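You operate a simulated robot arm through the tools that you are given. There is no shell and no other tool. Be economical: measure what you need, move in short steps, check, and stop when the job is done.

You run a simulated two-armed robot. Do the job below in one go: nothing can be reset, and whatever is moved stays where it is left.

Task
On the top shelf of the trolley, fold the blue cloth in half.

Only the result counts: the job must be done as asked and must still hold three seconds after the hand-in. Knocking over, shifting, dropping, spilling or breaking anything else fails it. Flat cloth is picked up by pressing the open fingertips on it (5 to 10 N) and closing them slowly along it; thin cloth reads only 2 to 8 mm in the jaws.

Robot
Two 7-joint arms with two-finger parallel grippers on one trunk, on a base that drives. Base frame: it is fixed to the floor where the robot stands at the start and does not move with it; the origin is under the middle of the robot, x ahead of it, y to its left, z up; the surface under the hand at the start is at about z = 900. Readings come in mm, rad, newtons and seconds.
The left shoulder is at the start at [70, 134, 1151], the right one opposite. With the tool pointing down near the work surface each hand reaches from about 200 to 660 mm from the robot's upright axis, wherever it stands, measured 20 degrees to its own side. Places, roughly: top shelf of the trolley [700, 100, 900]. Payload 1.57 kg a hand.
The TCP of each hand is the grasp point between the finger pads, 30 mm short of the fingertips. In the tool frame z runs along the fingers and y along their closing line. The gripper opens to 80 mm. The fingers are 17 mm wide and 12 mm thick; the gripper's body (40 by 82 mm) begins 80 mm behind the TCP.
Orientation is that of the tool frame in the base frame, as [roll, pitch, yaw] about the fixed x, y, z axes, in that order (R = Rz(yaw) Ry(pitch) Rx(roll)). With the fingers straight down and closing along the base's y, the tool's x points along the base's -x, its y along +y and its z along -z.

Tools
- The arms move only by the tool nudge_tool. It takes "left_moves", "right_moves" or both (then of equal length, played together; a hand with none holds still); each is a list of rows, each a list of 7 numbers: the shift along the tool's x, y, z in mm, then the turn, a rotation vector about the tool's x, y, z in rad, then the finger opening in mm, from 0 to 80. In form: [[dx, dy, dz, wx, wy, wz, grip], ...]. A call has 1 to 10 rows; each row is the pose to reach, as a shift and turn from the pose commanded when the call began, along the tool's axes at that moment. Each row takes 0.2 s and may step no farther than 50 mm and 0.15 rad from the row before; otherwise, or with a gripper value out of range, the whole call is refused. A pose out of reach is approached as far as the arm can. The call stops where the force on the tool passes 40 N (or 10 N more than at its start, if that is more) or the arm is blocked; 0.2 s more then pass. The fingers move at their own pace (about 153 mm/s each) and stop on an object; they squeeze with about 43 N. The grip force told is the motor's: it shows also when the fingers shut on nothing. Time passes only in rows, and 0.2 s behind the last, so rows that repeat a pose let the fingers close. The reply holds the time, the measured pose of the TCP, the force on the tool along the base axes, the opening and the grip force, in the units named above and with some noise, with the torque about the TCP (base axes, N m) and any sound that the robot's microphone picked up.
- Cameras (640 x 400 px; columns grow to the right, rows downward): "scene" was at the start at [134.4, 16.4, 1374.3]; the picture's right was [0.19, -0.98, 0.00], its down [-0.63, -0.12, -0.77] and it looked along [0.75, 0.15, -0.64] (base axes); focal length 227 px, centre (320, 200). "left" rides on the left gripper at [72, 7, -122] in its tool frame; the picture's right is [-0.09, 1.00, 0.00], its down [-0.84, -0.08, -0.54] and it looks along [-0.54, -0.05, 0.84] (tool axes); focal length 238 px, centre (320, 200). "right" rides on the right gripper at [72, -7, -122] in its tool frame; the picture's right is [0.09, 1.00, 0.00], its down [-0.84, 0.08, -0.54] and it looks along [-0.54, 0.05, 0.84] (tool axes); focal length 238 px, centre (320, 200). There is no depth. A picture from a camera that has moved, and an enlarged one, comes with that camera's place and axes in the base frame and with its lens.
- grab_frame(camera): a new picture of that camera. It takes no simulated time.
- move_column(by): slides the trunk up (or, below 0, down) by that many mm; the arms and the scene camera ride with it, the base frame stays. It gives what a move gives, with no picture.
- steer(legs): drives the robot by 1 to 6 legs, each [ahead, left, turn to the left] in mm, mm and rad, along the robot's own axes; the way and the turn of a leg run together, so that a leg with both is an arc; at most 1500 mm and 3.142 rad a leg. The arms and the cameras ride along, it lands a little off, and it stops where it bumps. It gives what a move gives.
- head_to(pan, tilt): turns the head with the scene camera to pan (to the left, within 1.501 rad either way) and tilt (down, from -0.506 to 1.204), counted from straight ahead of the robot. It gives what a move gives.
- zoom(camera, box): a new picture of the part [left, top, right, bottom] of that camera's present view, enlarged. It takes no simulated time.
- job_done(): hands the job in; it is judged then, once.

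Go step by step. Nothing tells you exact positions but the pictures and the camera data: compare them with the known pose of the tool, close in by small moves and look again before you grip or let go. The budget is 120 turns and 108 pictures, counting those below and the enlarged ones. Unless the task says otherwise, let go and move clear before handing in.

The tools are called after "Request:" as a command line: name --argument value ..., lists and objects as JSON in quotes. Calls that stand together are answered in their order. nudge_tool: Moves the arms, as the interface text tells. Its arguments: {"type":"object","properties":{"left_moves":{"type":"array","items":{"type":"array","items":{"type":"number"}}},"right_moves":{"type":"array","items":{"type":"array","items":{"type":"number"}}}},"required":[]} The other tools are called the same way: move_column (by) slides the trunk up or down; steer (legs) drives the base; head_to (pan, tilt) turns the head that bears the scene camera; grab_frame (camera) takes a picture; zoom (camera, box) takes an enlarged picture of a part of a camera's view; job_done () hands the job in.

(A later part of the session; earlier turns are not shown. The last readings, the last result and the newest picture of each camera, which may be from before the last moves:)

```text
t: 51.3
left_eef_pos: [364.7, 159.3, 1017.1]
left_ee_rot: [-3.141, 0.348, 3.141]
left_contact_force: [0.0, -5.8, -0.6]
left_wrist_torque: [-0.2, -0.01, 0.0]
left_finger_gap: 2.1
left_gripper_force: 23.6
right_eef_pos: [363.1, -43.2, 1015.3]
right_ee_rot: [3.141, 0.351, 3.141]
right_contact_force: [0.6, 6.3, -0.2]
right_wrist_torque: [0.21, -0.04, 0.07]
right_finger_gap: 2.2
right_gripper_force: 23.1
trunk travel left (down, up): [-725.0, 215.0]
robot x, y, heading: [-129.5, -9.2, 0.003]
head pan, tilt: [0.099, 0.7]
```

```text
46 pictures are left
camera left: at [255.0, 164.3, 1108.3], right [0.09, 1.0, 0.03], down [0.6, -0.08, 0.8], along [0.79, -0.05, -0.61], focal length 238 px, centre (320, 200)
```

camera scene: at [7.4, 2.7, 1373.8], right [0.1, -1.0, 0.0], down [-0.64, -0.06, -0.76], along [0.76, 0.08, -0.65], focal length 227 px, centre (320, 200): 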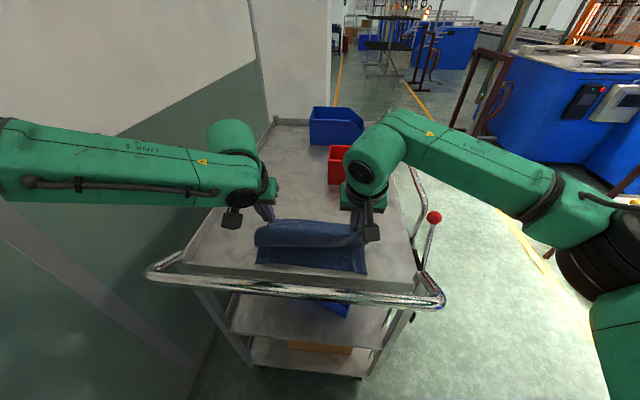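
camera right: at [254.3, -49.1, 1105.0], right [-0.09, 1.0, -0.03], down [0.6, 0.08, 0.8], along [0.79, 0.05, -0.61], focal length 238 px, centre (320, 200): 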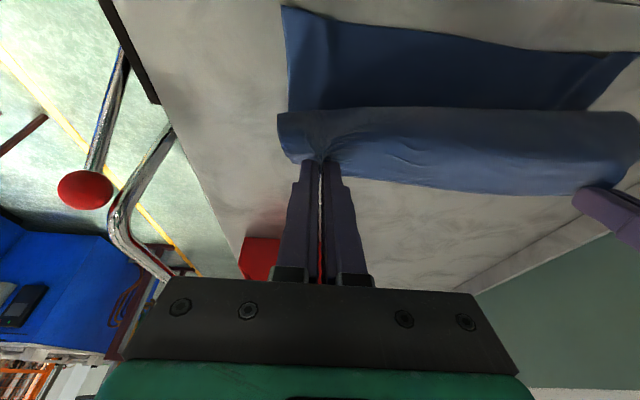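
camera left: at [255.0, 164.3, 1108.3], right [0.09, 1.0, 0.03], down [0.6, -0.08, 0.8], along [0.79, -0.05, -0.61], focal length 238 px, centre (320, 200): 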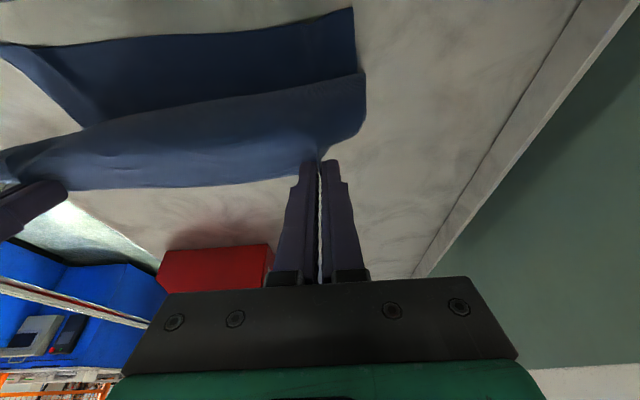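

The cloth is folding over with the fingers pointing the right way. I'll continue the arc down toward the near edge (x≈306), stopping just above it.

Request:
nudge_tool --left_moves '[[19.8, 0, 4.5, 0, -0.03, 0, 0], [33.8, 0, 11.1, 0, -0.06, 0, 0], [50, 0, 23.2, 0, -0.09, 0, 0], [63.7, 0, 37.4, 0, -0.12, 0, 0], [71.4, 0, 48.4, 0, -0.15, 0, 0], [75.2, 0, 55.5, 0, -0.15, 0, 0]]' --right_moves '[[19.8, 0, 4.5, 0, -0.03, 0, 0], [33.8, 0, 11.1, 0, -0.06, 0, 0], [50, 0, 23.2, 0, -0.09, 0, 0], [63.7, 0, 37.4, 0, -0.12, 0, 0], [71.4, 0, 48.4, 0, -0.15, 0, 0], [75.2, 0, 55.5, 0, -0.15, 0, 0]]'

Request:
grab_frame --camera "scene"

Request:
grab_frame --camera "right"

Request:
grab_frame --camera "left"

```text
t: 52.7
left_eef_pos: [310.8, 158.8, 940.6]
left_ee_rot: [-3.138, 0.502, -3.139]
left_contact_force: [0.3, -6.4, 0.0]
left_wrist_torque: [-0.17, -0.01, -0.02]
left_finger_gap: 2.1
left_gripper_force: 23.0
right_eef_pos: [310.3, -42.2, 938.2]
right_ee_rot: [3.141, 0.5, -3.141]
right_contact_force: [-0.2, 5.9, -0.9]
right_wrist_torque: [0.22, 0.02, 0.11]
right_finger_gap: 1.7
right_gripper_force: 23.4
trunk travel left (down, up): [-725.0, 215.0]
robot x, y, heading: [-128.8, -8.5, -0.001]
head pan, tilt: [0.099, 0.7]
```

```text
45 pictures are left
camera scene: at [5.7, 2.5, 1374.1], right [0.1, -1.0, 0.0], down [-0.64, -0.06, -0.76], along [0.76, 0.08, -0.64], focal length 227 px, centre (320, 200)
```

scene: 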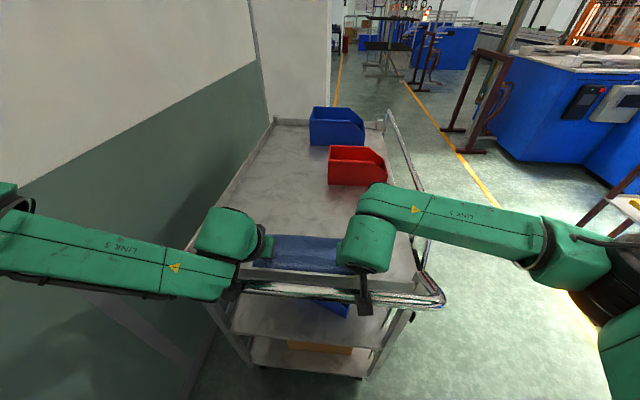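

```text
44 pictures are left
camera right: at [189.5, -49.3, 1010.1], right [-0.08, 1.0, -0.04], down [0.47, 0.08, 0.88], along [0.88, 0.05, -0.48], focal length 238 px, centre (320, 200)
```

right: 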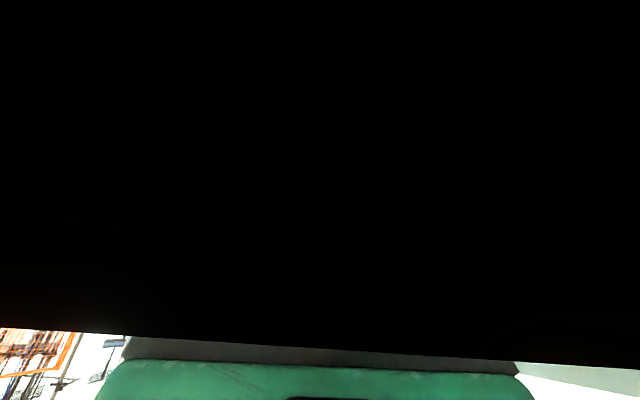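

```text
43 pictures are left
camera left: at [189.5, 164.1, 1013.6], right [0.08, 1.0, 0.04], down [0.47, -0.08, 0.88], along [0.88, -0.05, -0.48], focal length 238 px, centre (320, 200)
```

left: 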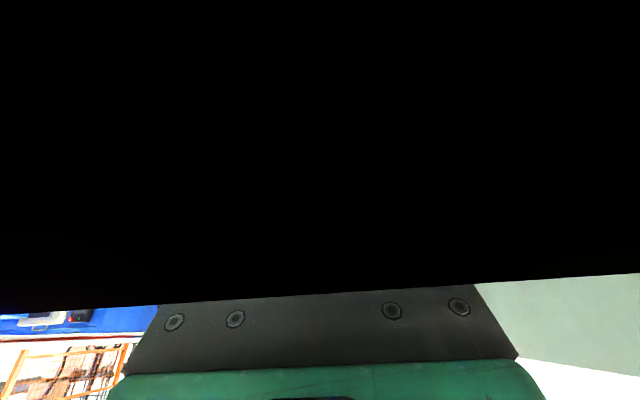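

The wrist cameras went dark: the trolley handle stands about z 1010, so they're right against it, though I read no force. I'll reduce the tilt in place to lift them clear.

Request:
nudge_tool --left_moves '[[-3, 0, 1.3, 0, 0.1, 0, 0], [-5.7, 0, 2.6, 0, 0.2, 0, 0], [-8.5, 0, 3.8, 0, 0.3, 0, 0]]' --right_moves '[[-3, 0, 1.3, 0, 0.1, 0, 0], [-5.7, 0, 2.6, 0, 0.2, 0, 0], [-8.5, 0, 3.8, 0, 0.3, 0, 0]]'

Request:
grab_frame --camera "right"

Request:
grab_frame --camera "left"

```text
t: 53.5
left_eef_pos: [322.1, 157.6, 940.6]
left_ee_rot: [3.141, 0.198, -3.142]
left_contact_force: [0.4, -6.5, 0.7]
left_wrist_torque: [-0.21, 0.0, 0.04]
left_finger_gap: 1.9
left_gripper_force: 23.6
right_eef_pos: [320.3, -43.4, 938.9]
right_ee_rot: [3.141, 0.197, -3.141]
right_contact_force: [0.1, 6.3, 0.1]
right_wrist_torque: [0.18, 0.08, 0.04]
right_finger_gap: 2.1
right_gripper_force: 23.8
trunk travel left (down, up): [-725.0, 215.0]
robot x, y, heading: [-127.2, -2.6, 0.003]
head pan, tilt: [0.099, 0.7]
```

```text
42 pictures are left
camera right: at [226.3, -49.1, 1043.8], right [-0.09, 1.0, -0.02], down [0.71, 0.08, 0.7], along [0.69, 0.05, -0.72], focal length 238 px, centre (320, 200)
```

right: 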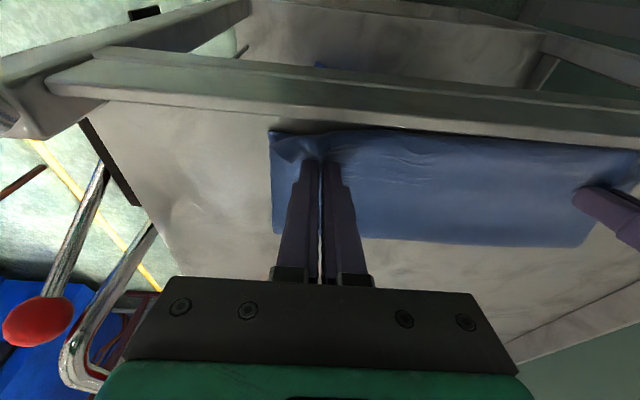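

```text
41 pictures are left
camera left: at [227.0, 164.4, 1046.9], right [0.09, 1.0, 0.02], down [0.71, -0.08, 0.7], along [0.69, -0.05, -0.72], focal length 238 px, centre (320, 200)
```

left: 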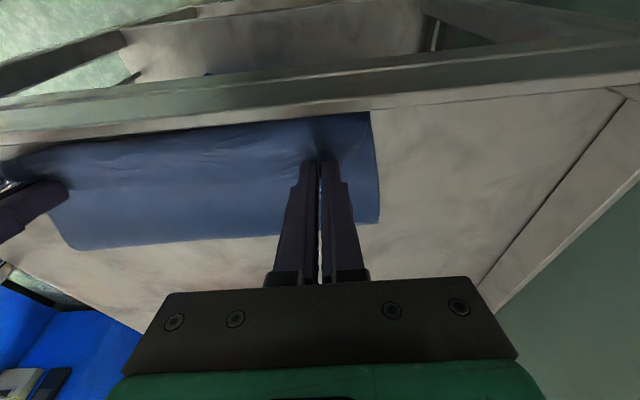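

The fold looks good overall. Zooming to see how the upper edge sits relative to the lower near edge.

Request:
zoom --camera "right" --box '[240, 100, 640, 260]'

Request:
zoom --camera "left" --box '[0, 90, 400, 260]'

Request:
zoom --camera "scene" --box '[220, 210, 400, 320]'

```text
1.60 times, centred on (440, 180) of right
camera zoom: at [226.3, -49.1, 1043.8], right [-0.09, 1.0, -0.02], down [0.71, 0.08, 0.7], along [0.69, 0.05, -0.72], focal length 381 px, centre (128, 232)
```

zoom: 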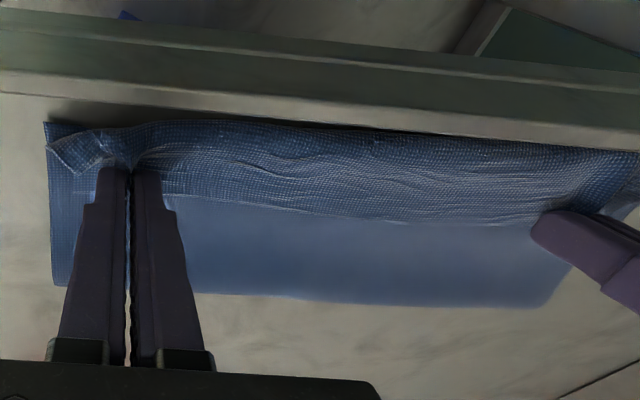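

```text
1.60 times, centred on (200, 175) of left
camera zoom: at [227.0, 164.4, 1046.9], right [0.09, 1.0, 0.02], down [0.71, -0.08, 0.7], along [0.69, -0.05, -0.72], focal length 381 px, centre (512, 240)
```

zoom: 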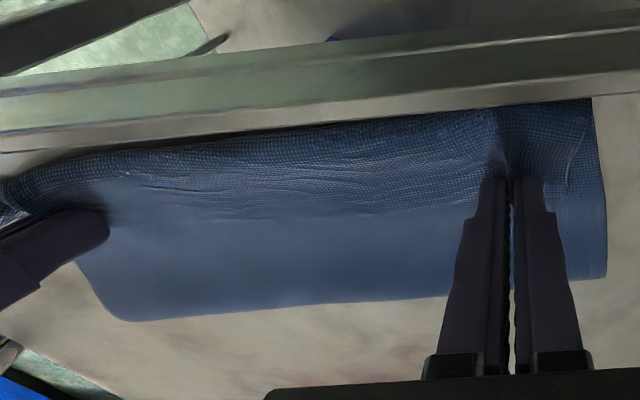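

```text
3.56 times, centred on (310, 265) of scene
camera zoom: at [6.8, 2.7, 1373.9], right [0.1, -1.0, 0.0], down [-0.64, -0.06, -0.76], along [0.76, 0.08, -0.65], focal length 807 px, centre (356, -31)
```

zoom: 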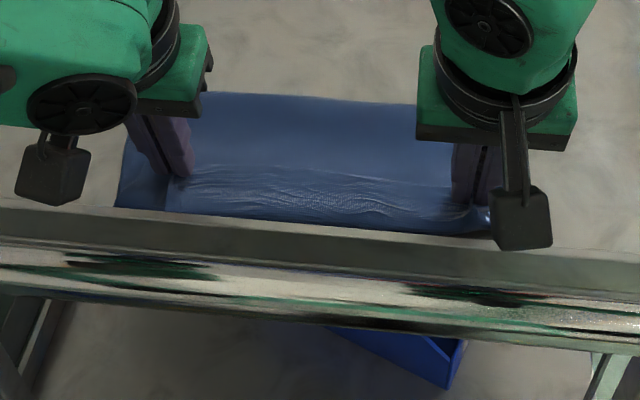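

Slack again let the fold line drift (fold at x≈400 instead of ~430), and the surplus is rolled at the front. I'll open it back out, set the base midway so no driving is needed mid-fold, and then refold along a taut arc.

Request:
nudge_tool --left_moves '[[-3, 0, -14.7, 0, 0, 0, 0], [-9.3, 0, -30.8, 0, 0, 0, 0], [-17.8, 0, -47.4, 0, 0, 0, 0], [-27.8, 0, -61.7, 0, 0, 0, 0], [-40.4, 0, -73.4, 0, 0, 0, 0], [-57.1, 0, -80.2, 0, 0, 0, 0]]' --right_moves '[[-3, 0, -14.7, 0, 0, 0, 0], [-9.3, 0, -30.8, 0, 0, 0, 0], [-17.8, 0, -47.4, 0, 0, 0, 0], [-27.8, 0, -61.7, 0, 0, 0, 0], [-40.4, 0, -73.4, 0, 0, 0, 0], [-57.1, 0, -80.2, 0, 0, 0, 0]]'

Request:
steer --legs '[[65, 2, 0]]'

Request:
grab_frame --camera "right"

Request:
grab_frame --camera "left"

```text
t: 54.9
left_eef_pos: [361.8, 157.4, 1030.8]
left_ee_rot: [-3.141, 0.198, 3.141]
left_contact_force: [0.2, -6.5, 0.4]
left_wrist_torque: [-0.14, 0.0, 0.0]
left_finger_gap: 2.0
left_gripper_force: 23.3
right_eef_pos: [360.9, -42.5, 1030.5]
right_ee_rot: [-3.14, 0.199, 3.141]
right_contact_force: [-0.4, 5.5, -0.3]
right_wrist_torque: [0.21, 0.02, 0.05]
right_finger_gap: 2.4
right_gripper_force: 24.1
trunk travel left (down, up): [-725.0, 215.0]
robot x, y, heading: [-126.8, -6.7, 0.005]
head pan, tilt: [0.099, 0.7]
```

```text
t: 55.9
left_eef_pos: [422.5, 159.1, 1033.7]
left_ee_rot: [3.141, 0.204, -3.141]
left_contact_force: [0.0, -5.1, 0.4]
left_wrist_torque: [-0.21, -0.03, 0.03]
left_finger_gap: 1.9
left_gripper_force: 24.0
right_eef_pos: [421.4, -40.2, 1030.2]
right_ee_rot: [3.141, 0.203, 3.141]
right_contact_force: [-0.4, 5.2, -0.9]
right_wrist_torque: [0.17, -0.02, 0.05]
right_finger_gap: 2.1
right_gripper_force: 23.0
trunk travel left (down, up): [-725.0, 215.0]
robot x, y, heading: [-70.2, -4.2, 0.001]
head pan, tilt: [0.099, 0.7]
```

```text
37 pictures are left
camera right: at [326.1, -47.5, 1135.6], right [-0.09, 1.0, -0.02], down [0.71, 0.08, 0.7], along [0.7, 0.05, -0.71], focal length 238 px, centre (320, 200)
```

right: 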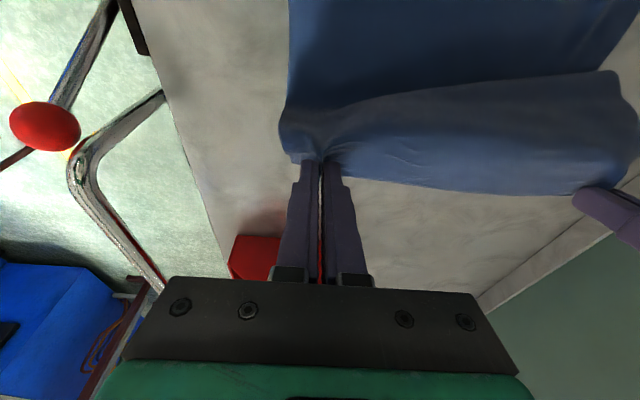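

```text
36 pictures are left
camera left: at [326.6, 165.7, 1139.0], right [0.09, 1.0, 0.02], down [0.71, -0.08, 0.7], along [0.7, -0.05, -0.71], focal length 238 px, centre (320, 200)
```

left: 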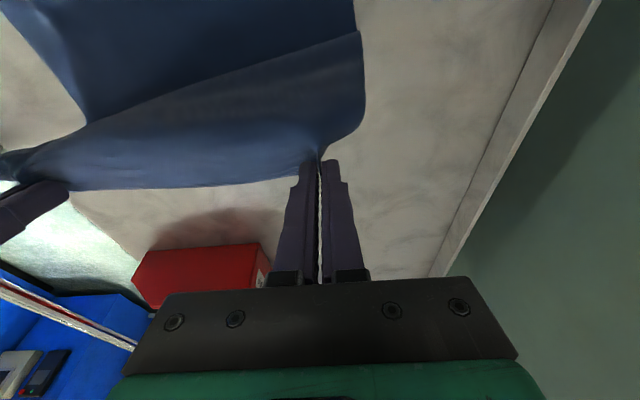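

Request:
nudge_tool --left_moves '[[-19.6, 0, 4, 0, -0.02, 0, 0], [-36.8, 0, 9.5, 0, -0.04, 0, 0], [-52.5, 0, 17.8, 0, -0.06, 0, 0], [-67.4, 0, 30, 0, -0.09, 0, 0], [-78.7, 0, 44.6, 0, -0.12, 0, 0], [-87.7, 0, 60.7, 0, -0.15, 0, 0], [-93.3, 0, 78.1, 0, -0.18, 0, 0], [-97, 0, 95.2, 0, -0.2, 0, 0], [-99.1, 0, 109.9, 0, -0.2, 0, 0]]' --right_moves '[[-19.6, 0, 4, 0, -0.02, 0, 0], [-36.8, 0, 9.5, 0, -0.04, 0, 0], [-52.5, 0, 17.8, 0, -0.06, 0, 0], [-67.4, 0, 30, 0, -0.09, 0, 0], [-78.7, 0, 44.6, 0, -0.12, 0, 0], [-87.7, 0, 60.7, 0, -0.15, 0, 0], [-93.3, 0, 78.1, 0, -0.18, 0, 0], [-97, 0, 95.2, 0, -0.2, 0, 0], [-99.1, 0, 109.9, 0, -0.2, 0, 0]]'

Request:
grab_frame --camera "scene"

Request:
grab_frame --camera "right"

```text
t: 57.9
left_eef_pos: [539.3, 164.0, 945.4]
left_ee_rot: [-3.139, 0.404, 3.139]
left_contact_force: [1.4, -9.2, -0.5]
left_wrist_torque: [-0.29, -0.03, -0.05]
left_finger_gap: 1.9
left_gripper_force: 23.7
left hand out of reach, approached as far as the arm can: row 9
right_eef_pos: [542.2, -40.0, 941.8]
right_ee_rot: [3.138, 0.399, -3.138]
right_contact_force: [-0.5, 9.5, 0.0]
right_wrist_torque: [0.24, 0.03, 0.08]
right_finger_gap: 2.1
right_gripper_force: 23.7
trunk travel left (down, up): [-725.0, 215.0]
robot x, y, heading: [-68.2, -2.5, 0.005]
head pan, tilt: [0.099, 0.7]
```

```text
35 pictures are left
camera scene: at [70.3, 4.9, 1374.0], right [0.1, -1.0, 0.0], down [-0.64, -0.06, -0.76], along [0.76, 0.08, -0.64], focal length 227 px, centre (320, 200)
```

scene: 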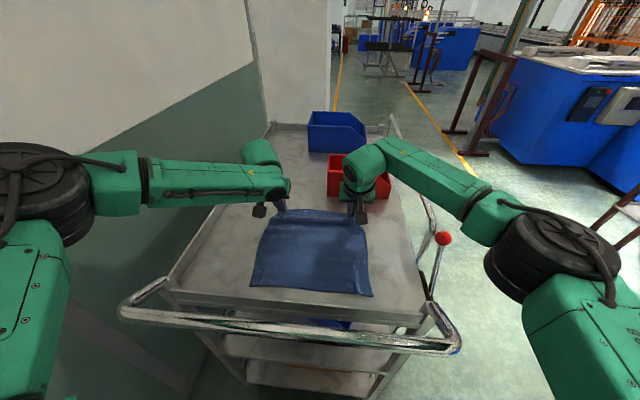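

```text
34 pictures are left
camera right: at [429.6, -46.6, 1025.1], right [-0.09, 1.0, -0.03], down [0.56, 0.08, 0.83], along [0.82, 0.05, -0.56], focal length 238 px, centre (320, 200)
```

right: 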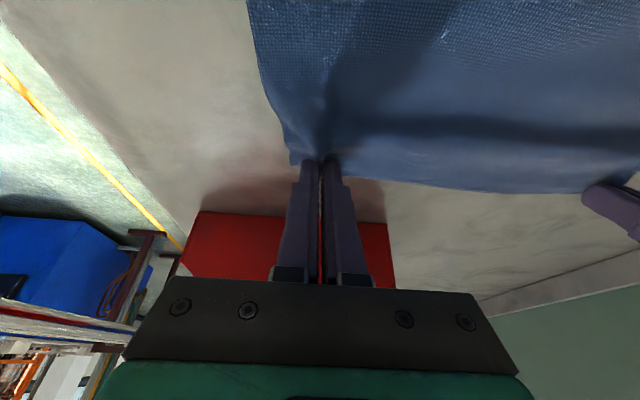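

The cloth is open again, near edge at about x 318. Now I refold along a taut arc (radius ≈118 mm about x≈447), first half up to the top.

Request:
nudge_tool --left_moves '[[-8.7, -2, -18, 0, 0, 0, 0], [-15.6, -3, -36.8, 0, 0, 0, 0], [-19.8, -4, -54.6, 0, 0, 0, 0], [-15.2, -5, -69.6, 0, 0, 0, 0], [-7.6, -5, -84.7, 0, 0, 0, 0], [1.8, -6, -98.5, 0, 0, 0, 0], [12.6, -6, -111.7, 0, 0, 0, 0], [24.4, -7, -122.1, 0, 0, 0, 0], [37.3, -7, -130.3, 0, 0, 0, 0], [50, -7, -136.1, 0, 0, 0, 0]]' --right_moves '[[-8.7, 0, -18, 0, 0, 0, 0], [-15.6, 0, -36.8, 0, 0, 0, 0], [-19.8, -1, -54.6, 0, 0, 0, 0], [-15.2, -1, -69.6, 0, 0, 0, 0], [-7.6, -1, -84.7, 0, 0, 0, 0], [1.8, -2, -98.5, 0, 0, 0, 0], [12.6, -2, -111.7, 0, 0, 0, 0], [24.4, -3, -122.1, 0, 0, 0, 0], [37.3, -3, -130.3, 0, 0, 0, 0], [50, -3, -136.1, 0, 0, 0, 0]]'

Request:
grab_frame --camera "scene"

Request:
grab_frame --camera "left"

```text
t: 60.1
left_eef_pos: [438.4, 156.2, 1051.2]
left_ee_rot: [3.141, 0.401, 3.14]
left_contact_force: [-0.3, -4.5, -1.3]
left_wrist_torque: [-0.2, -0.03, -0.04]
left_finger_gap: 1.9
left_gripper_force: 23.3
right_eef_pos: [443.1, -44.8, 1048.8]
right_ee_rot: [3.141, 0.403, -3.141]
right_contact_force: [-1.0, 5.0, 0.6]
right_wrist_torque: [0.14, -0.02, 0.04]
right_finger_gap: 1.9
right_gripper_force: 23.9
trunk travel left (down, up): [-725.0, 215.0]
robot x, y, heading: [-63.2, -6.5, -0.001]
head pan, tilt: [0.099, 0.7]
```

```text
33 pictures are left
camera scene: at [68.5, 4.5, 1374.2], right [0.1, -1.0, 0.0], down [-0.64, -0.06, -0.77], along [0.76, 0.08, -0.64], focal length 227 px, centre (320, 200)
```

scene: 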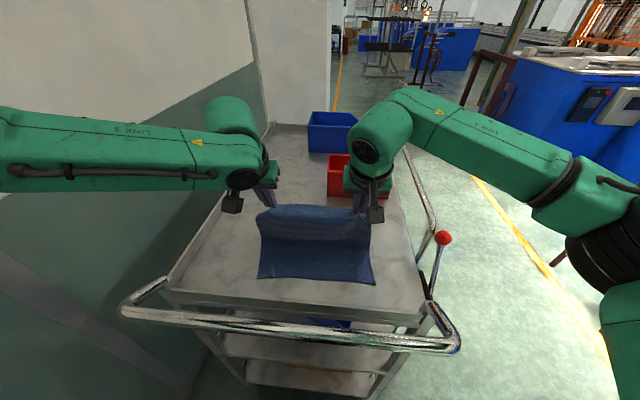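

```text
32 pictures are left
camera left: at [324.6, 161.8, 1137.2], right [0.08, 1.0, 0.04], down [0.56, -0.08, 0.83], along [0.82, -0.05, -0.56], focal length 238 px, centre (320, 200)
```

left: 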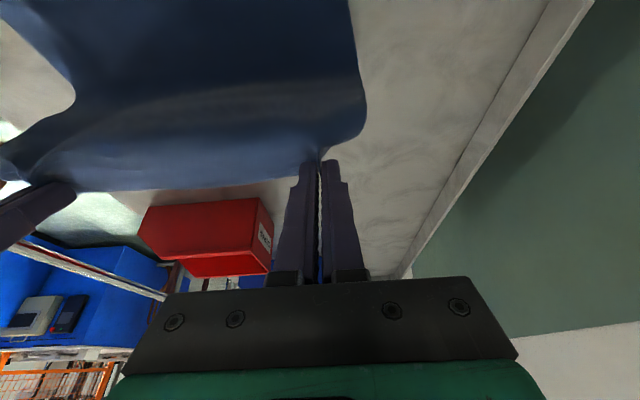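

The taut pull dragged the near edge to x≈334–347, but the cloth is now nicely taut. I'll carry on around the shifted fold line, checking partway down.

Request:
nudge_tool --left_moves '[[13.8, 0, 1.8, 0, 0, 0, 0], [29.9, 0, 1.5, 0, 0, 0, 0], [46.9, 0, 3, 0, 0, 0, 0], [62.3, 0, 6.2, 0, 0, 0, 0], [76.7, 0, 12.1, 0, 0, 0, 0], [91, 0, 20.2, 0, 0, 0, 0]]' --right_moves '[[5.6, 0, 3, 0, 0, 0, 0], [21.8, 0, 2.7, 0, 0, 0, 0], [38.7, 0, 4.3, 0, 0, 0, 0], [54.2, 0, 7.5, 0, 0, 0, 0], [68.6, 0, 13.4, 0, 0, 0, 0], [82.9, 0, 21.4, 0, 0, 0, 0]]'

Request:
grab_frame --camera "right"

Request:
grab_frame --camera "left"

Request:
zoom --camera "scene" --box '[230, 180, 400, 300]'

```text
t: 61.5
left_eef_pos: [363.8, 156.8, 997.5]
left_ee_rot: [-3.142, 0.401, 3.141]
left_contact_force: [0.0, -5.7, -0.5]
left_wrist_torque: [-0.16, -0.04, -0.01]
left_finger_gap: 2.1
left_gripper_force: 23.8
right_eef_pos: [374.9, -44.2, 994.7]
right_ee_rot: [-3.139, 0.398, -3.139]
right_contact_force: [-1.4, 6.9, 0.2]
right_wrist_torque: [0.16, 0.05, 0.05]
right_finger_gap: 1.9
right_gripper_force: 23.4
trunk travel left (down, up): [-725.0, 215.0]
robot x, y, heading: [-65.2, -1.4, -0.001]
head pan, tilt: [0.099, 0.7]
```

```text
31 pictures are left
camera right: at [261.9, -50.2, 1079.1], right [-0.09, 1.0, -0.04], down [0.56, 0.08, 0.83], along [0.82, 0.05, -0.56], focal length 238 px, centre (320, 200)
```

right: 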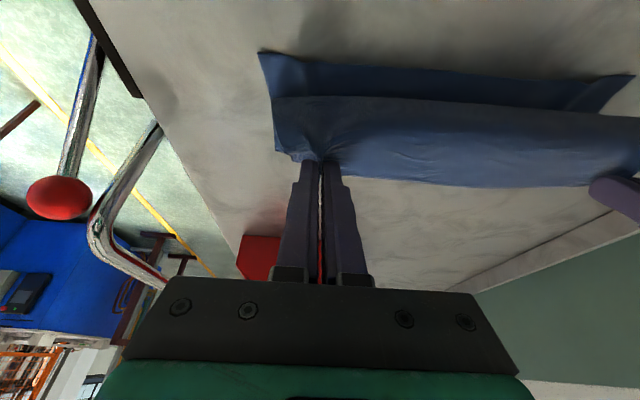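

```text
30 pictures are left
camera left: at [249.5, 162.7, 1082.8], right [0.09, 1.0, 0.04], down [0.56, -0.08, 0.83], along [0.82, -0.05, -0.56], focal length 238 px, centre (320, 200)
```

left: 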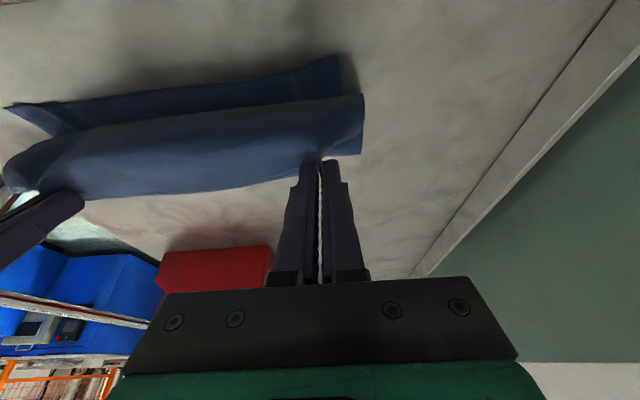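

```text
3.33 times, centred on (315, 240) of scene
camera zoom: at [69.6, 4.6, 1374.1], right [0.1, -1.0, 0.0], down [-0.64, -0.06, -0.76], along [0.76, 0.08, -0.64], focal length 757 px, centre (337, 67)
```

zoom: 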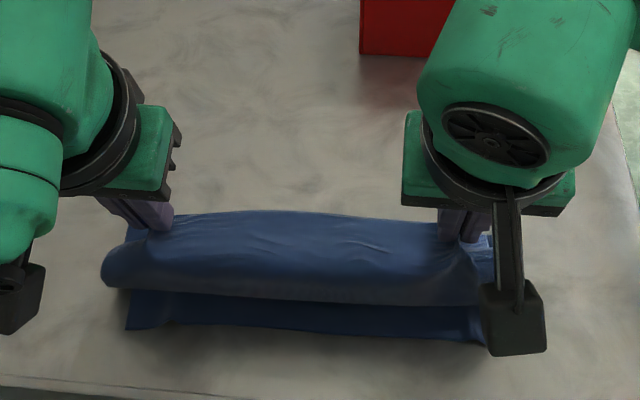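

The stiff cloth leaves the fingers on the near side and always rolls in front. So I'll lower with the pinch set back (about 74 mm behind the near edge), putting the fold line in the right place; the rolled edge can then be opened toward the near edge afterwards. I also shift 12 mm right to match the lower layer.

Request:
nudge_tool --left_moves '[[-2.7, -2.5, 14.2, 0, 0, 0, 0], [-5.4, -5, 28.3, 0, 0, 0, 0], [-8.1, -7.5, 42.5, 0, 0, 0, 0], [-11.2, -10, 55.7, 0, 0, 0, 0], [-14.1, -12, 66.7, 0, 0, 0, 0]]' --right_moves '[[-2.7, -2.5, 14.2, 0, 0, 0, 0], [-5.4, -5, 28.3, 0, 0, 0, 0], [-8.1, -7.5, 42.5, 0, 0, 0, 0], [-11.2, -10, 55.7, 0, 0, 0, 0], [-14.1, -12, 66.7, 0, 0, 0, 0]]'

Request:
grab_frame --camera "right"

Request:
grab_frame --camera "left"

```text
t: 62.7
left_eef_pos: [402.9, 144.6, 940.3]
left_ee_rot: [-3.141, 0.401, -3.141]
left_contact_force: [1.2, -5.6, -0.3]
left_wrist_torque: [-0.18, 0.02, -0.02]
left_finger_gap: 1.6
left_gripper_force: 23.3
right_eef_pos: [415.1, -55.6, 938.8]
right_ee_rot: [-3.141, 0.399, -3.14]
right_contact_force: [-1.3, 5.3, 0.3]
right_wrist_torque: [0.14, 0.03, 0.1]
right_finger_gap: 1.8
right_gripper_force: 23.4
trunk travel left (down, up): [-725.0, 215.0]
robot x, y, heading: [-64.4, -3.3, 0.003]
head pan, tilt: [0.099, 0.7]
```

```text
28 pictures are left
camera right: at [302.1, -62.3, 1022.7], right [-0.09, 1.0, -0.04], down [0.56, 0.08, 0.82], along [0.82, 0.05, -0.56], focal length 238 px, centre (320, 200)
```

right: 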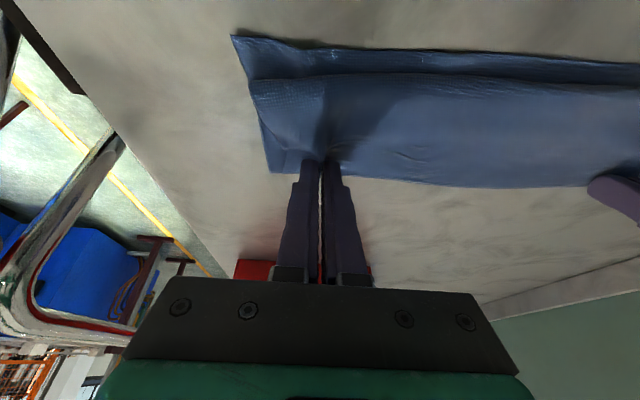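

```text
27 pictures are left
camera left: at [289.5, 149.9, 1025.7], right [0.09, 1.0, 0.04], down [0.56, -0.08, 0.83], along [0.82, -0.05, -0.56], focal length 238 px, centre (320, 200)
```

left: 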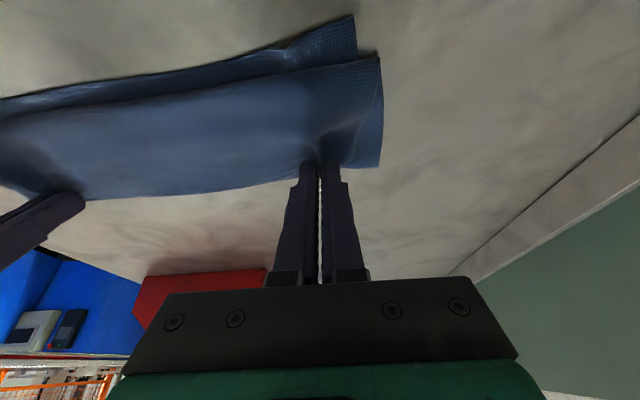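

The fold line still ends up only about 100 mm from the near edge: gripping across the edge stiffens the cloth and forces a roll. A grip along the edge (hands yawed 90°) should let it hang straight, so I'll open the cloth out flat again first, driving forward while lifted.

Request:
nudge_tool --left_moves '[[-9.6, 0, -17.6, 0, 0, 0, 0], [-19.3, 0, -35.2, 0, 0, 0, 0], [-28.8, 0, -53, 0, 0, 0, 0], [-37.7, 0, -68.7, 0, 0, 0, 0], [-46.2, 0, -83.6, 0, 0, 0, 0]]' --right_moves '[[-9.6, 0, -17.6, 0, 0, 0, 0], [-19.3, 0, -35.2, 0, 0, 0, 0], [-28.8, 0, -53, 0, 0, 0, 0], [-37.7, 0, -68.7, 0, 0, 0, 0], [-46.2, 0, -83.6, 0, 0, 0, 0]]'

Request:
steer --legs '[[64, 0, 0]]'

```text
t: 63.9
left_eef_pos: [412.6, 142.5, 1035.6]
left_ee_rot: [3.141, 0.398, 3.141]
left_contact_force: [1.1, -5.3, -0.3]
left_wrist_torque: [-0.19, -0.05, -0.05]
left_finger_gap: 2.1
left_gripper_force: 23.4
right_eef_pos: [424.8, -56.0, 1035.3]
right_ee_rot: [-3.141, 0.403, 3.141]
right_contact_force: [-0.7, 5.5, 0.6]
right_wrist_torque: [0.15, 0.0, 0.07]
right_finger_gap: 2.1
right_gripper_force: 22.9
trunk travel left (down, up): [-725.0, 215.0]
robot x, y, heading: [-66.2, -2.6, 0.001]
head pan, tilt: [0.099, 0.7]
```

```text
t: 64.9
left_eef_pos: [473.6, 143.7, 1037.0]
left_ee_rot: [3.141, 0.402, -3.14]
left_contact_force: [0.0, -4.9, -0.4]
left_wrist_torque: [-0.17, -0.05, -0.06]
left_finger_gap: 2.0
left_gripper_force: 24.1
right_eef_pos: [485.7, -56.8, 1036.4]
right_ee_rot: [-3.141, 0.404, -3.141]
right_contact_force: [0.0, 4.7, -0.4]
right_wrist_torque: [0.18, 0.02, 0.1]
right_finger_gap: 2.1
right_gripper_force: 23.4
trunk travel left (down, up): [-725.0, 215.0]
robot x, y, heading: [-2.8, -3.7, -0.002]
head pan, tilt: [0.099, 0.7]
```

Request:
nudge_tool --left_moves '[[-16.6, 1, 7, 0, -0.02, 0, 0], [-31.2, 2, 18.6, 0, -0.04, 0, 0], [-42.4, 3, 33.1, 0, -0.06, 0, 0], [-50.3, 4, 50.5, 0, -0.08, 0, 0], [-54.6, 5, 68.6, 0, -0.1, 0, 0], [-55.7, 6, 86.5, 0, -0.1, 0, 0], [-53.7, 7, 104.1, 0, -0.1, 0, 0], [-50.6, 8, 119.1, 0, -0.1, 0, 0], [-47.3, 8, 129.6, 0, -0.1, 0, 0]]' --right_moves '[[-17.5, 1, 7.4, 0, -0.02, 0, 0], [-34, 2, 19.8, 0, -0.04, 0, 0], [-47.1, 3, 35.1, 0, -0.06, 0, 0], [-55.8, 4, 52.9, 0, -0.08, 0, 0], [-61, 5, 71.4, 0, -0.1, 0, 0], [-63.1, 6, 89.6, 0, -0.1, 0, 0], [-61.1, 7, 107.2, 0, -0.1, 0, 0], [-58, 8, 122.2, 0, -0.1, 0, 0], [-54.6, 8, 132.7, 0, -0.1, 0, 0]]'

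Request:
grab_frame --camera "scene"

```text
t: 66.9
left_eef_pos: [572.0, 151.0, 934.3]
left_ee_rot: [3.141, 0.501, 3.14]
left_contact_force: [0.6, -6.1, 0.2]
left_wrist_torque: [-0.17, 0.0, -0.05]
left_finger_gap: 2.1
left_gripper_force: 24.0
right_eef_pos: [591.2, -48.4, 933.2]
right_ee_rot: [-3.14, 0.5, -3.142]
right_contact_force: [-0.6, 5.6, -0.7]
right_wrist_torque: [0.15, 0.04, 0.08]
right_finger_gap: 2.1
right_gripper_force: 24.2
trunk travel left (down, up): [-725.0, 215.0]
robot x, y, heading: [-0.6, -6.9, -0.0]
head pan, tilt: [0.099, 0.7]
```

```text
26 pictures are left
camera scene: at [134.2, 4.6, 1374.0], right [0.1, -0.99, 0.0], down [-0.64, -0.06, -0.76], along [0.76, 0.08, -0.64], focal length 227 px, centre (320, 200)
```

scene: 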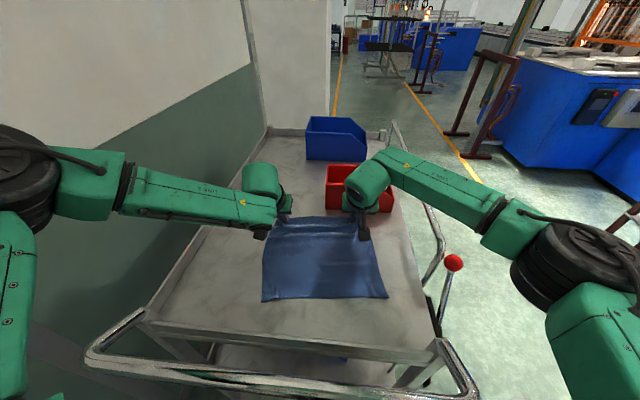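

It's open flat again (slightly rotated, near edge from (350,152) to (388,−116)). New idea that avoids the clamped-edge roll: swing the far half up and over with some slack, following the cloth's slant, and let go while it leans toward me so it falls over freely.

Request:
nudge_tool --left_moves '[[-7.3, 0, -17.6, 0, 0, 0, 0], [-11.7, -1, -38.1, 0, 0, 0, 0], [-11.5, -2, -58.7, 0, 0, 0, 0], [-6.9, -4, -79.4, 0, 0, 0, 0], [2.3, -6, -98.1, 0, 0, 0, 0], [15.6, -9, -113.3, 0, 0, 0, 0]]' --right_moves '[[-7.3, 0, -17.6, 0, 0, 0, 0], [-11.7, -1, -38.1, 0, 0, 0, 0], [-12.4, -2, -58.2, 0, 0, 0, 0], [-8.6, -4, -78.5, 0, 0, 0, 0], [-0.3, -6, -96.7, 0, 0, 0, 0], [12.1, -9, -111.4, 0, 0, 0, 0]]'

Request:
grab_frame --camera "scene"

```text
t: 68.3
left_eef_pos: [501.4, 142.7, 1027.5]
left_ee_rot: [3.141, 0.502, -3.14]
left_contact_force: [1.1, -7.6, -0.9]
left_wrist_torque: [-0.21, -0.04, -0.06]
left_finger_gap: 2.0
left_gripper_force: 23.0
right_eef_pos: [525.0, -57.6, 1026.7]
right_ee_rot: [3.141, 0.504, -3.139]
right_contact_force: [-1.8, 7.3, -0.3]
right_wrist_torque: [0.21, 0.02, 0.11]
right_finger_gap: 2.1
right_gripper_force: 23.9
trunk travel left (down, up): [-725.0, 215.0]
robot x, y, heading: [-2.4, -3.6, 0.002]
head pan, tilt: [0.099, 0.7]
```

```text
25 pictures are left
camera scene: at [131.8, 4.2, 1374.3], right [0.1, -0.99, 0.0], down [-0.64, -0.06, -0.77], along [0.76, 0.08, -0.64], focal length 227 px, centre (320, 200)
```

scene: 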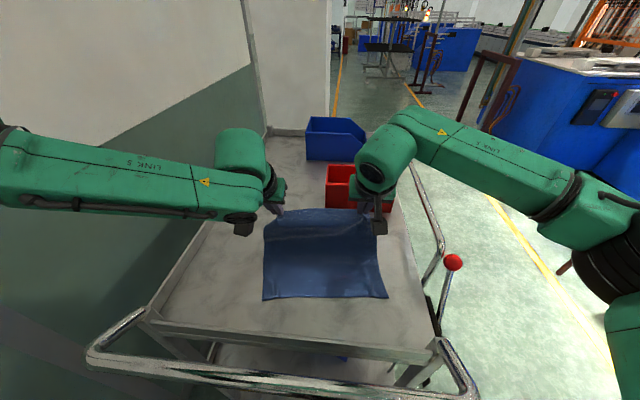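

The lower half hasn't moved. Continuing over the top to the leaning position.

Request:
nudge_tool --left_moves '[[16.2, -3, -12.3, 0, 0, 0, 0], [35.1, -6, -21.4, 0, 0.03, 0, 0], [55.4, -9, -28, 0, 0.07, 0, 0], [73.2, -12, -30.9, 0, 0.1, 0, 0]]' --right_moves '[[15.3, -3, -11.8, 0, 0, 0, 0], [32.4, -6, -20, 0, 0.03, 0, 0], [51.9, -9, -26.1, 0, 0.07, 0, 0], [68.8, -12, -28.5, 0, 0.1, 0, 0]]'

Request:
zoom --camera "scene" --box '[220, 180, 420, 310]'

Request:
grab_frame --camera "right"

```text
t: 69.3
left_eef_pos: [422.9, 131.3, 1020.2]
left_ee_rot: [-3.142, 0.402, 3.141]
left_contact_force: [2.1, -8.0, -0.6]
left_wrist_torque: [-0.24, -0.02, -0.05]
left_finger_gap: 2.2
left_gripper_force: 23.7
right_eef_pos: [450.7, -68.1, 1019.1]
right_ee_rot: [3.14, 0.401, -3.139]
right_contact_force: [-1.3, 7.9, -0.5]
right_wrist_torque: [0.27, 0.04, 0.1]
right_finger_gap: 2.1
right_gripper_force: 23.6
trunk travel left (down, up): [-725.0, 215.0]
robot x, y, heading: [1.2, -2.8, 0.006]
head pan, tilt: [0.099, 0.7]
```

```text
3.08 times, centred on (320, 245) of scene
camera zoom: at [132.4, 4.1, 1374.2], right [0.1, -0.99, 0.0], down [-0.64, -0.06, -0.77], along [0.76, 0.08, -0.64], focal length 699 px, centre (320, 62)
```

zoom: 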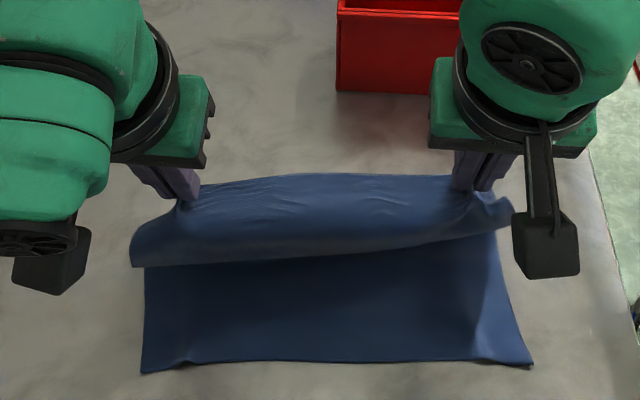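

```text
23 pictures are left
camera right: at [337.2, -75.6, 1103.0], right [-0.09, 1.0, -0.03], down [0.56, 0.08, 0.83], along [0.82, 0.05, -0.56], focal length 238 px, centre (320, 200)
```

right: 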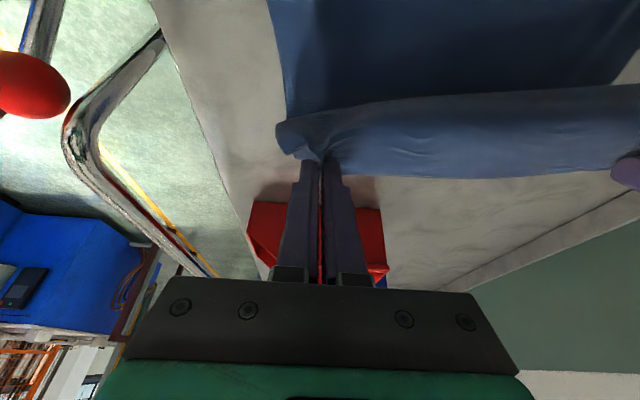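

The free half leans toward me with the near edge unmoved. Releasing now and lifting away.

Request:
nudge_tool --left_moves '[[0, 0, 0, 0, 0, 0, 40], [0, 0, -10, 0, 0, 0, 40], [0, 0, -40, 0, 0, 0, 40], [0, 0, -70, 0, 0, 0, 40], [0, 0, -70, 0, 0, 0, 40]]' --right_moves '[[0, 0, 0, 0, 0, 0, 40], [0, 0, -10, 0, 0, 0, 40], [0, 0, -40, 0, 0, 0, 40], [0, 0, -70, 0, 0, 0, 40], [0, 0, -70, 0, 0, 0, 40]]'

Request:
zoom --camera "scene" --box '[220, 180, 420, 310]'

Request:
grab_frame --camera "right"

```text
t: 70.5
left_eef_pos: [397.2, 130.6, 1082.8]
left_ee_rot: [-3.141, 0.4, 3.141]
left_contact_force: [-0.1, -0.2, 0.1]
left_wrist_torque: [0.02, 0.03, -0.02]
left_finger_gap: 40.2
left_gripper_force: 0.1
right_eef_pos: [425.8, -70.3, 1082.5]
right_ee_rot: [-3.141, 0.399, -3.139]
right_contact_force: [0.8, 0.1, -0.2]
right_wrist_torque: [0.0, 0.03, -0.02]
right_finger_gap: 40.1
right_gripper_force: 0.0
trunk travel left (down, up): [-725.0, 215.0]
robot x, y, heading: [-0.5, -1.7, 0.007]
head pan, tilt: [0.099, 0.7]
```

```text
3.08 times, centred on (320, 245) of scene
camera zoom: at [134.6, 4.5, 1373.9], right [0.1, -1.0, 0.0], down [-0.64, -0.06, -0.76], along [0.76, 0.08, -0.64], focal length 699 px, centre (320, 62)
```

zoom: 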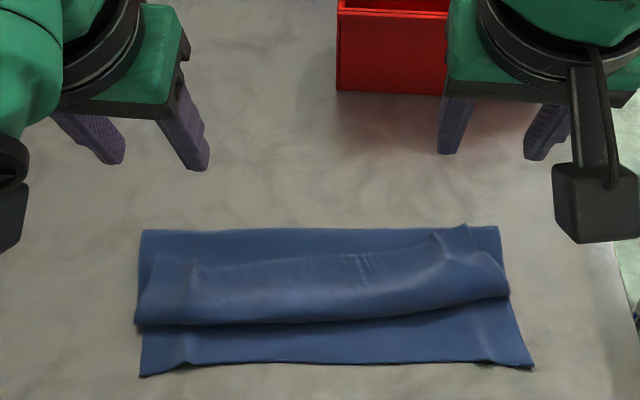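

```text
21 pictures are left
camera right: at [312.0, -76.0, 1166.5], right [-0.09, 1.0, -0.04], down [0.56, 0.08, 0.82], along [0.82, 0.05, -0.56], focal length 238 px, centre (320, 200)
```

right: 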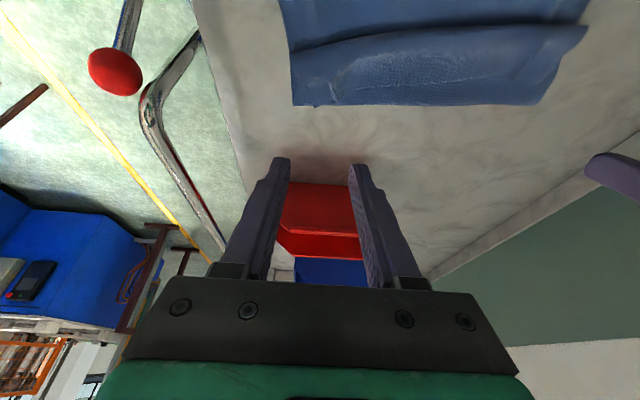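

Much better: the fold line now sits about 119 mm from the near edge, close to the middle, with only the free edge curled back ~45 mm on top. I'll put closed fingertips on that curled hem and sweep it toward the near edge to unroll it.

Request:
nudge_tool --left_moves '[[5, -1, 24.5, 0, 0.12, 0, 0], [10, -2, 49, 0, 0.24, 0, 0], [15, -4, 73.5, 0, 0.36, 0, 0], [20, -5, 98, 0, 0.48, 0, 0], [25.7, -6, 122.6, 0, 0.6, 0, 0]]' --right_moves '[[3, 6, 25, 0, 0.12, 0, 0], [6, 12, 50, 0, 0.24, 0, 0], [9, 18, 75, 0, 0.36, 0, 0], [12, 24, 100, 0, 0.48, 0, 0], [16.2, 30, 125.6, 0, 0.6, 0, 0]]'

Request:
grab_frame --camera "right"

Request:
grab_frame --camera "left"

```text
t: 71.7
left_eef_pos: [422.6, 125.7, 957.9]
left_ee_rot: [-3.141, -0.205, 3.14]
left_contact_force: [1.2, -0.3, 0.2]
left_wrist_torque: [-0.03, 0.05, -0.04]
left_finger_gap: 0.1
left_gripper_force: 21.6
right_eef_pos: [462.0, -37.1, 959.5]
right_ee_rot: [3.14, -0.206, -3.14]
right_contact_force: [-0.7, -0.5, 0.0]
right_wrist_torque: [0.0, 0.0, -0.01]
right_finger_gap: 0.0
right_gripper_force: 21.4
trunk travel left (down, up): [-725.0, 215.0]
robot x, y, heading: [-4.2, -2.6, -0.0]
head pan, tilt: [0.099, 0.7]
```

```text
20 pictures are left
camera right: at [416.7, -43.4, 1092.9], right [-0.09, 1.0, 0.02], down [0.93, 0.08, 0.36], along [0.36, 0.05, -0.93], focal length 238 px, centre (320, 200)
```

right: 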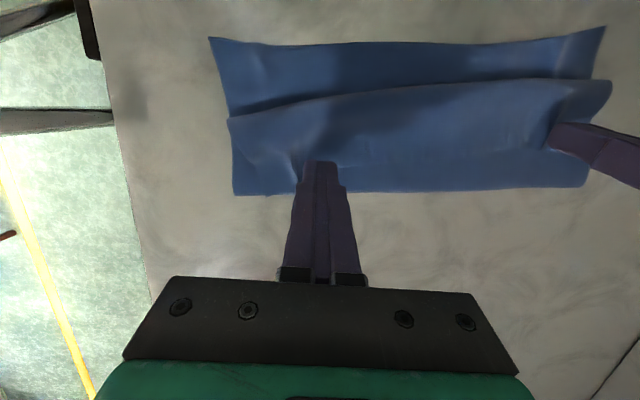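

```text
19 pictures are left
camera left: at [377.4, 132.2, 1093.0], right [0.09, 1.0, -0.02], down [0.93, -0.08, 0.36], along [0.36, -0.05, -0.93], focal length 238 px, centre (320, 200)
```

left: 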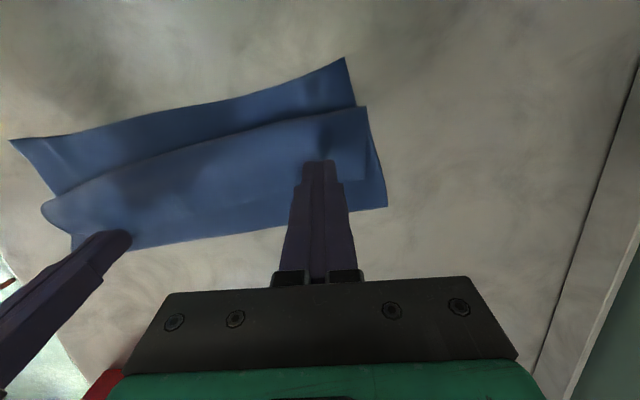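

The overhead view confirms it: fold line ~114 mm from the near edge, the top's free edge curled back. Lowering the closed fingertips onto the hem.

Request:
nudge_tool --left_moves '[[-2, 0, 10, 0, 0, 0, 0], [-3.6, 0, 17.6, 0, 0, 0, 0], [-4.4, 0, 21.5, 0, 0, 0, 0]]' --right_moves '[[-2, 0, 10, 0, 0, 0, 0], [-3.8, 0, 18.6, 0, 0, 0, 0], [-4.7, 0, 23, 0, 0, 0, 0]]'

```text
t: 72.5
left_eef_pos: [420.2, 124.6, 938.2]
left_ee_rot: [-3.141, -0.198, 3.141]
left_contact_force: [-0.2, 0.1, 0.6]
left_wrist_torque: [0.0, -0.03, 0.0]
left_finger_gap: 0.0
left_gripper_force: 21.9
right_eef_pos: [459.1, -38.2, 938.5]
right_ee_rot: [3.14, -0.198, 3.141]
right_contact_force: [-0.5, -0.3, -0.2]
right_wrist_torque: [-0.02, -0.02, -0.01]
right_finger_gap: 0.0
right_gripper_force: 21.9
trunk travel left (down, up): [-725.0, 215.0]
robot x, y, heading: [-3.1, -5.7, 0.001]
head pan, tilt: [0.099, 0.7]
```

Request:
nudge_tool --left_moves '[[-0.4, 0, 2, 0, 0, 0, 0], [-0.7, 0, 3.5, 0, 0, 0, 0]]' --right_moves '[[-0.4, 0, 2, 0, 0, 0, 0], [-0.7, 0, 3.5, 0, 0, 0, 0]]'

```text
t: 73.1
left_eef_pos: [421.1, 123.6, 935.3]
left_ee_rot: [3.141, -0.2, 3.142]
left_contact_force: [0.0, -0.5, -0.9]
left_wrist_torque: [0.0, 0.01, -0.02]
left_finger_gap: 0.0
left_gripper_force: 21.4
right_eef_pos: [458.6, -37.7, 934.6]
right_ee_rot: [3.141, -0.197, -3.141]
right_contact_force: [0.2, -0.4, 1.2]
right_wrist_torque: [0.0, -0.01, 0.01]
right_finger_gap: 0.1
right_gripper_force: 22.4
trunk travel left (down, up): [-725.0, 215.0]
robot x, y, heading: [2.8, -4.0, -0.003]
head pan, tilt: [0.099, 0.7]
```

Request:
nudge_tool --left_moves '[[-0.2, 0, 1, 0, 0, 0, 0], [-0.4, 0, 2, 0, 0, 0, 0]]' --right_moves '[[-0.2, 0, 0.8, 0, 0, 0, 0], [-0.3, 0, 1.4, 0, 0, 0, 0]]'

```text
t: 73.7
left_eef_pos: [420.1, 124.5, 934.5]
left_ee_rot: [-3.141, -0.197, -3.141]
left_contact_force: [1.2, 1.2, 6.7]
left_wrist_torque: [-0.01, -0.05, 0.0]
left_finger_gap: 0.0
left_gripper_force: 21.4
right_eef_pos: [457.6, -38.0, 934.2]
right_ee_rot: [3.139, -0.199, -3.138]
right_contact_force: [2.3, 1.0, 6.8]
right_wrist_torque: [-0.02, -0.03, -0.01]
right_finger_gap: 0.0
right_gripper_force: 21.4
trunk travel left (down, up): [-725.0, 215.0]
robot x, y, heading: [-2.7, 2.1, -0.004]
head pan, tilt: [0.099, 0.7]
```

Light contact on both. Sweeping the hem about 50 mm toward the near edge.

Request:
nudge_tool --left_moves '[[9.8, -1.4, 1.7, 0, 0, 0, 0], [19.6, -2.8, 3.7, 0, 0, 0, 0], [29.4, -4.2, 5.7, 0, 0, 0, 0], [39.2, -5.6, 7.6, 0, 0, 0, 0], [49, -7, 9.6, 0, 0, 0, 0]]' --right_moves '[[9.8, -1.4, 1.7, 0, 0, 0, 0], [19.6, -2.8, 3.7, 0, 0, 0, 0], [29.4, -4.2, 5.7, 0, 0, 0, 0], [39.2, -5.6, 7.6, 0, 0, 0, 0], [49, -7, 9.6, 0, 0, 0, 0]]'

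Request:
grab_frame --camera "right"

```text
t: 74.9
left_eef_pos: [368.8, 117.2, 933.4]
left_ee_rot: [-3.141, -0.2, 3.141]
left_contact_force: [1.6, -0.2, 4.3]
left_wrist_torque: [0.0, -0.04, 0.02]
left_finger_gap: 0.2
left_gripper_force: 20.7
right_eef_pos: [407.3, -45.5, 933.8]
right_ee_rot: [3.14, -0.2, -3.14]
right_contact_force: [2.7, 0.0, 12.6]
right_wrist_torque: [0.02, -0.12, 0.02]
right_finger_gap: 0.0
right_gripper_force: 21.1
trunk travel left (down, up): [-725.0, 215.0]
robot x, y, heading: [-5.1, -0.8, -0.002]
head pan, tilt: [0.099, 0.7]
```

```text
18 pictures are left
camera right: at [361.7, -52.6, 1066.4], right [-0.09, 1.0, 0.02], down [0.93, 0.08, 0.37], along [0.36, 0.05, -0.93], focal length 238 px, centre (320, 200)
```

right: 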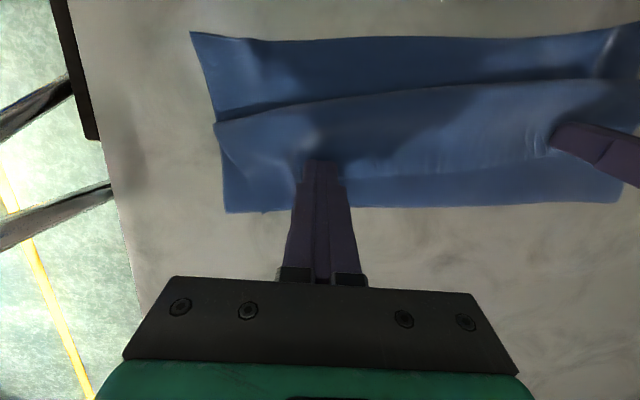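

The whole stack slid with the fingers (the shelf is slippery) and the hem stayed. I'll slide it back, then pin the stack near the fold with one hand's open fingers while the other sweeps the hem.

Request:
nudge_tool --left_moves '[[-9.8, 1.4, -2, 0, 0, 0, 0], [-19.6, 2.8, -4, 0, 0, 0, 0], [-29.4, 4.2, -6, 0, 0, 0, 0], [-39.2, 5.6, -8, 0, 0, 0, 0], [-44.1, 6.3, -9, 0, 0, 0, 0], [-40, 6.3, -30, 0, 0, 0, 0], [-40, 12, -50, 0, 0, 0, 0]]' --right_moves '[[-9.8, 1.4, -2.4, 0, 0, 0, 0], [-19.6, 2.8, -4.4, 0, 0, 0, 0], [-29.4, 4.2, -6.4, 0, 0, 0, 0], [-39.2, 5.6, -8.4, 0, 0, 0, 0], [-44.1, 6.3, -9.4, 0, 0, 0, 0], [-40, 6.3, -30, 0, 0, 0, 0], [-60, 46, -50, 0, 0, 0, 80]]'

Request:
grab_frame --camera "right"

```text
t: 76.5
left_eef_pos: [420.9, 133.4, 972.5]
left_ee_rot: [-3.138, -0.201, 3.14]
left_contact_force: [0.4, 1.4, -0.1]
left_wrist_torque: [-0.03, 0.01, 0.02]
left_finger_gap: 0.0
left_gripper_force: 21.3
right_eef_pos: [476.9, 3.0, 969.4]
right_ee_rot: [-3.137, -0.201, -3.14]
right_contact_force: [0.4, 1.5, 0.3]
right_wrist_torque: [-0.06, 0.0, 0.03]
right_finger_gap: 80.2
right_gripper_force: 0.0
trunk travel left (down, up): [-725.0, 215.0]
robot x, y, heading: [-1.7, -5.6, 0.007]
head pan, tilt: [0.099, 0.7]
```

```text
17 pictures are left
camera right: at [431.8, -2.9, 1103.1], right [-0.09, 1.0, 0.02], down [0.93, 0.08, 0.36], along [0.36, 0.05, -0.93], focal length 238 px, centre (320, 200)
```

right: 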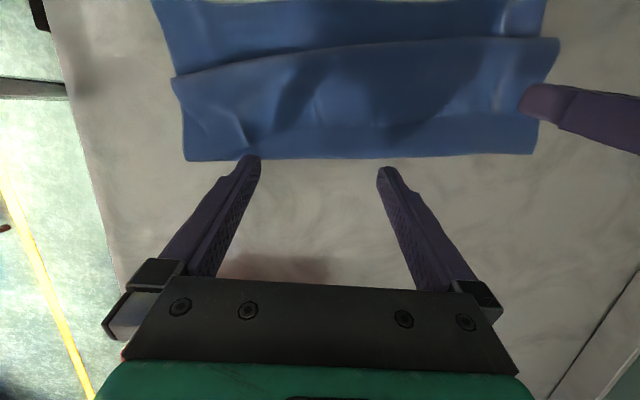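

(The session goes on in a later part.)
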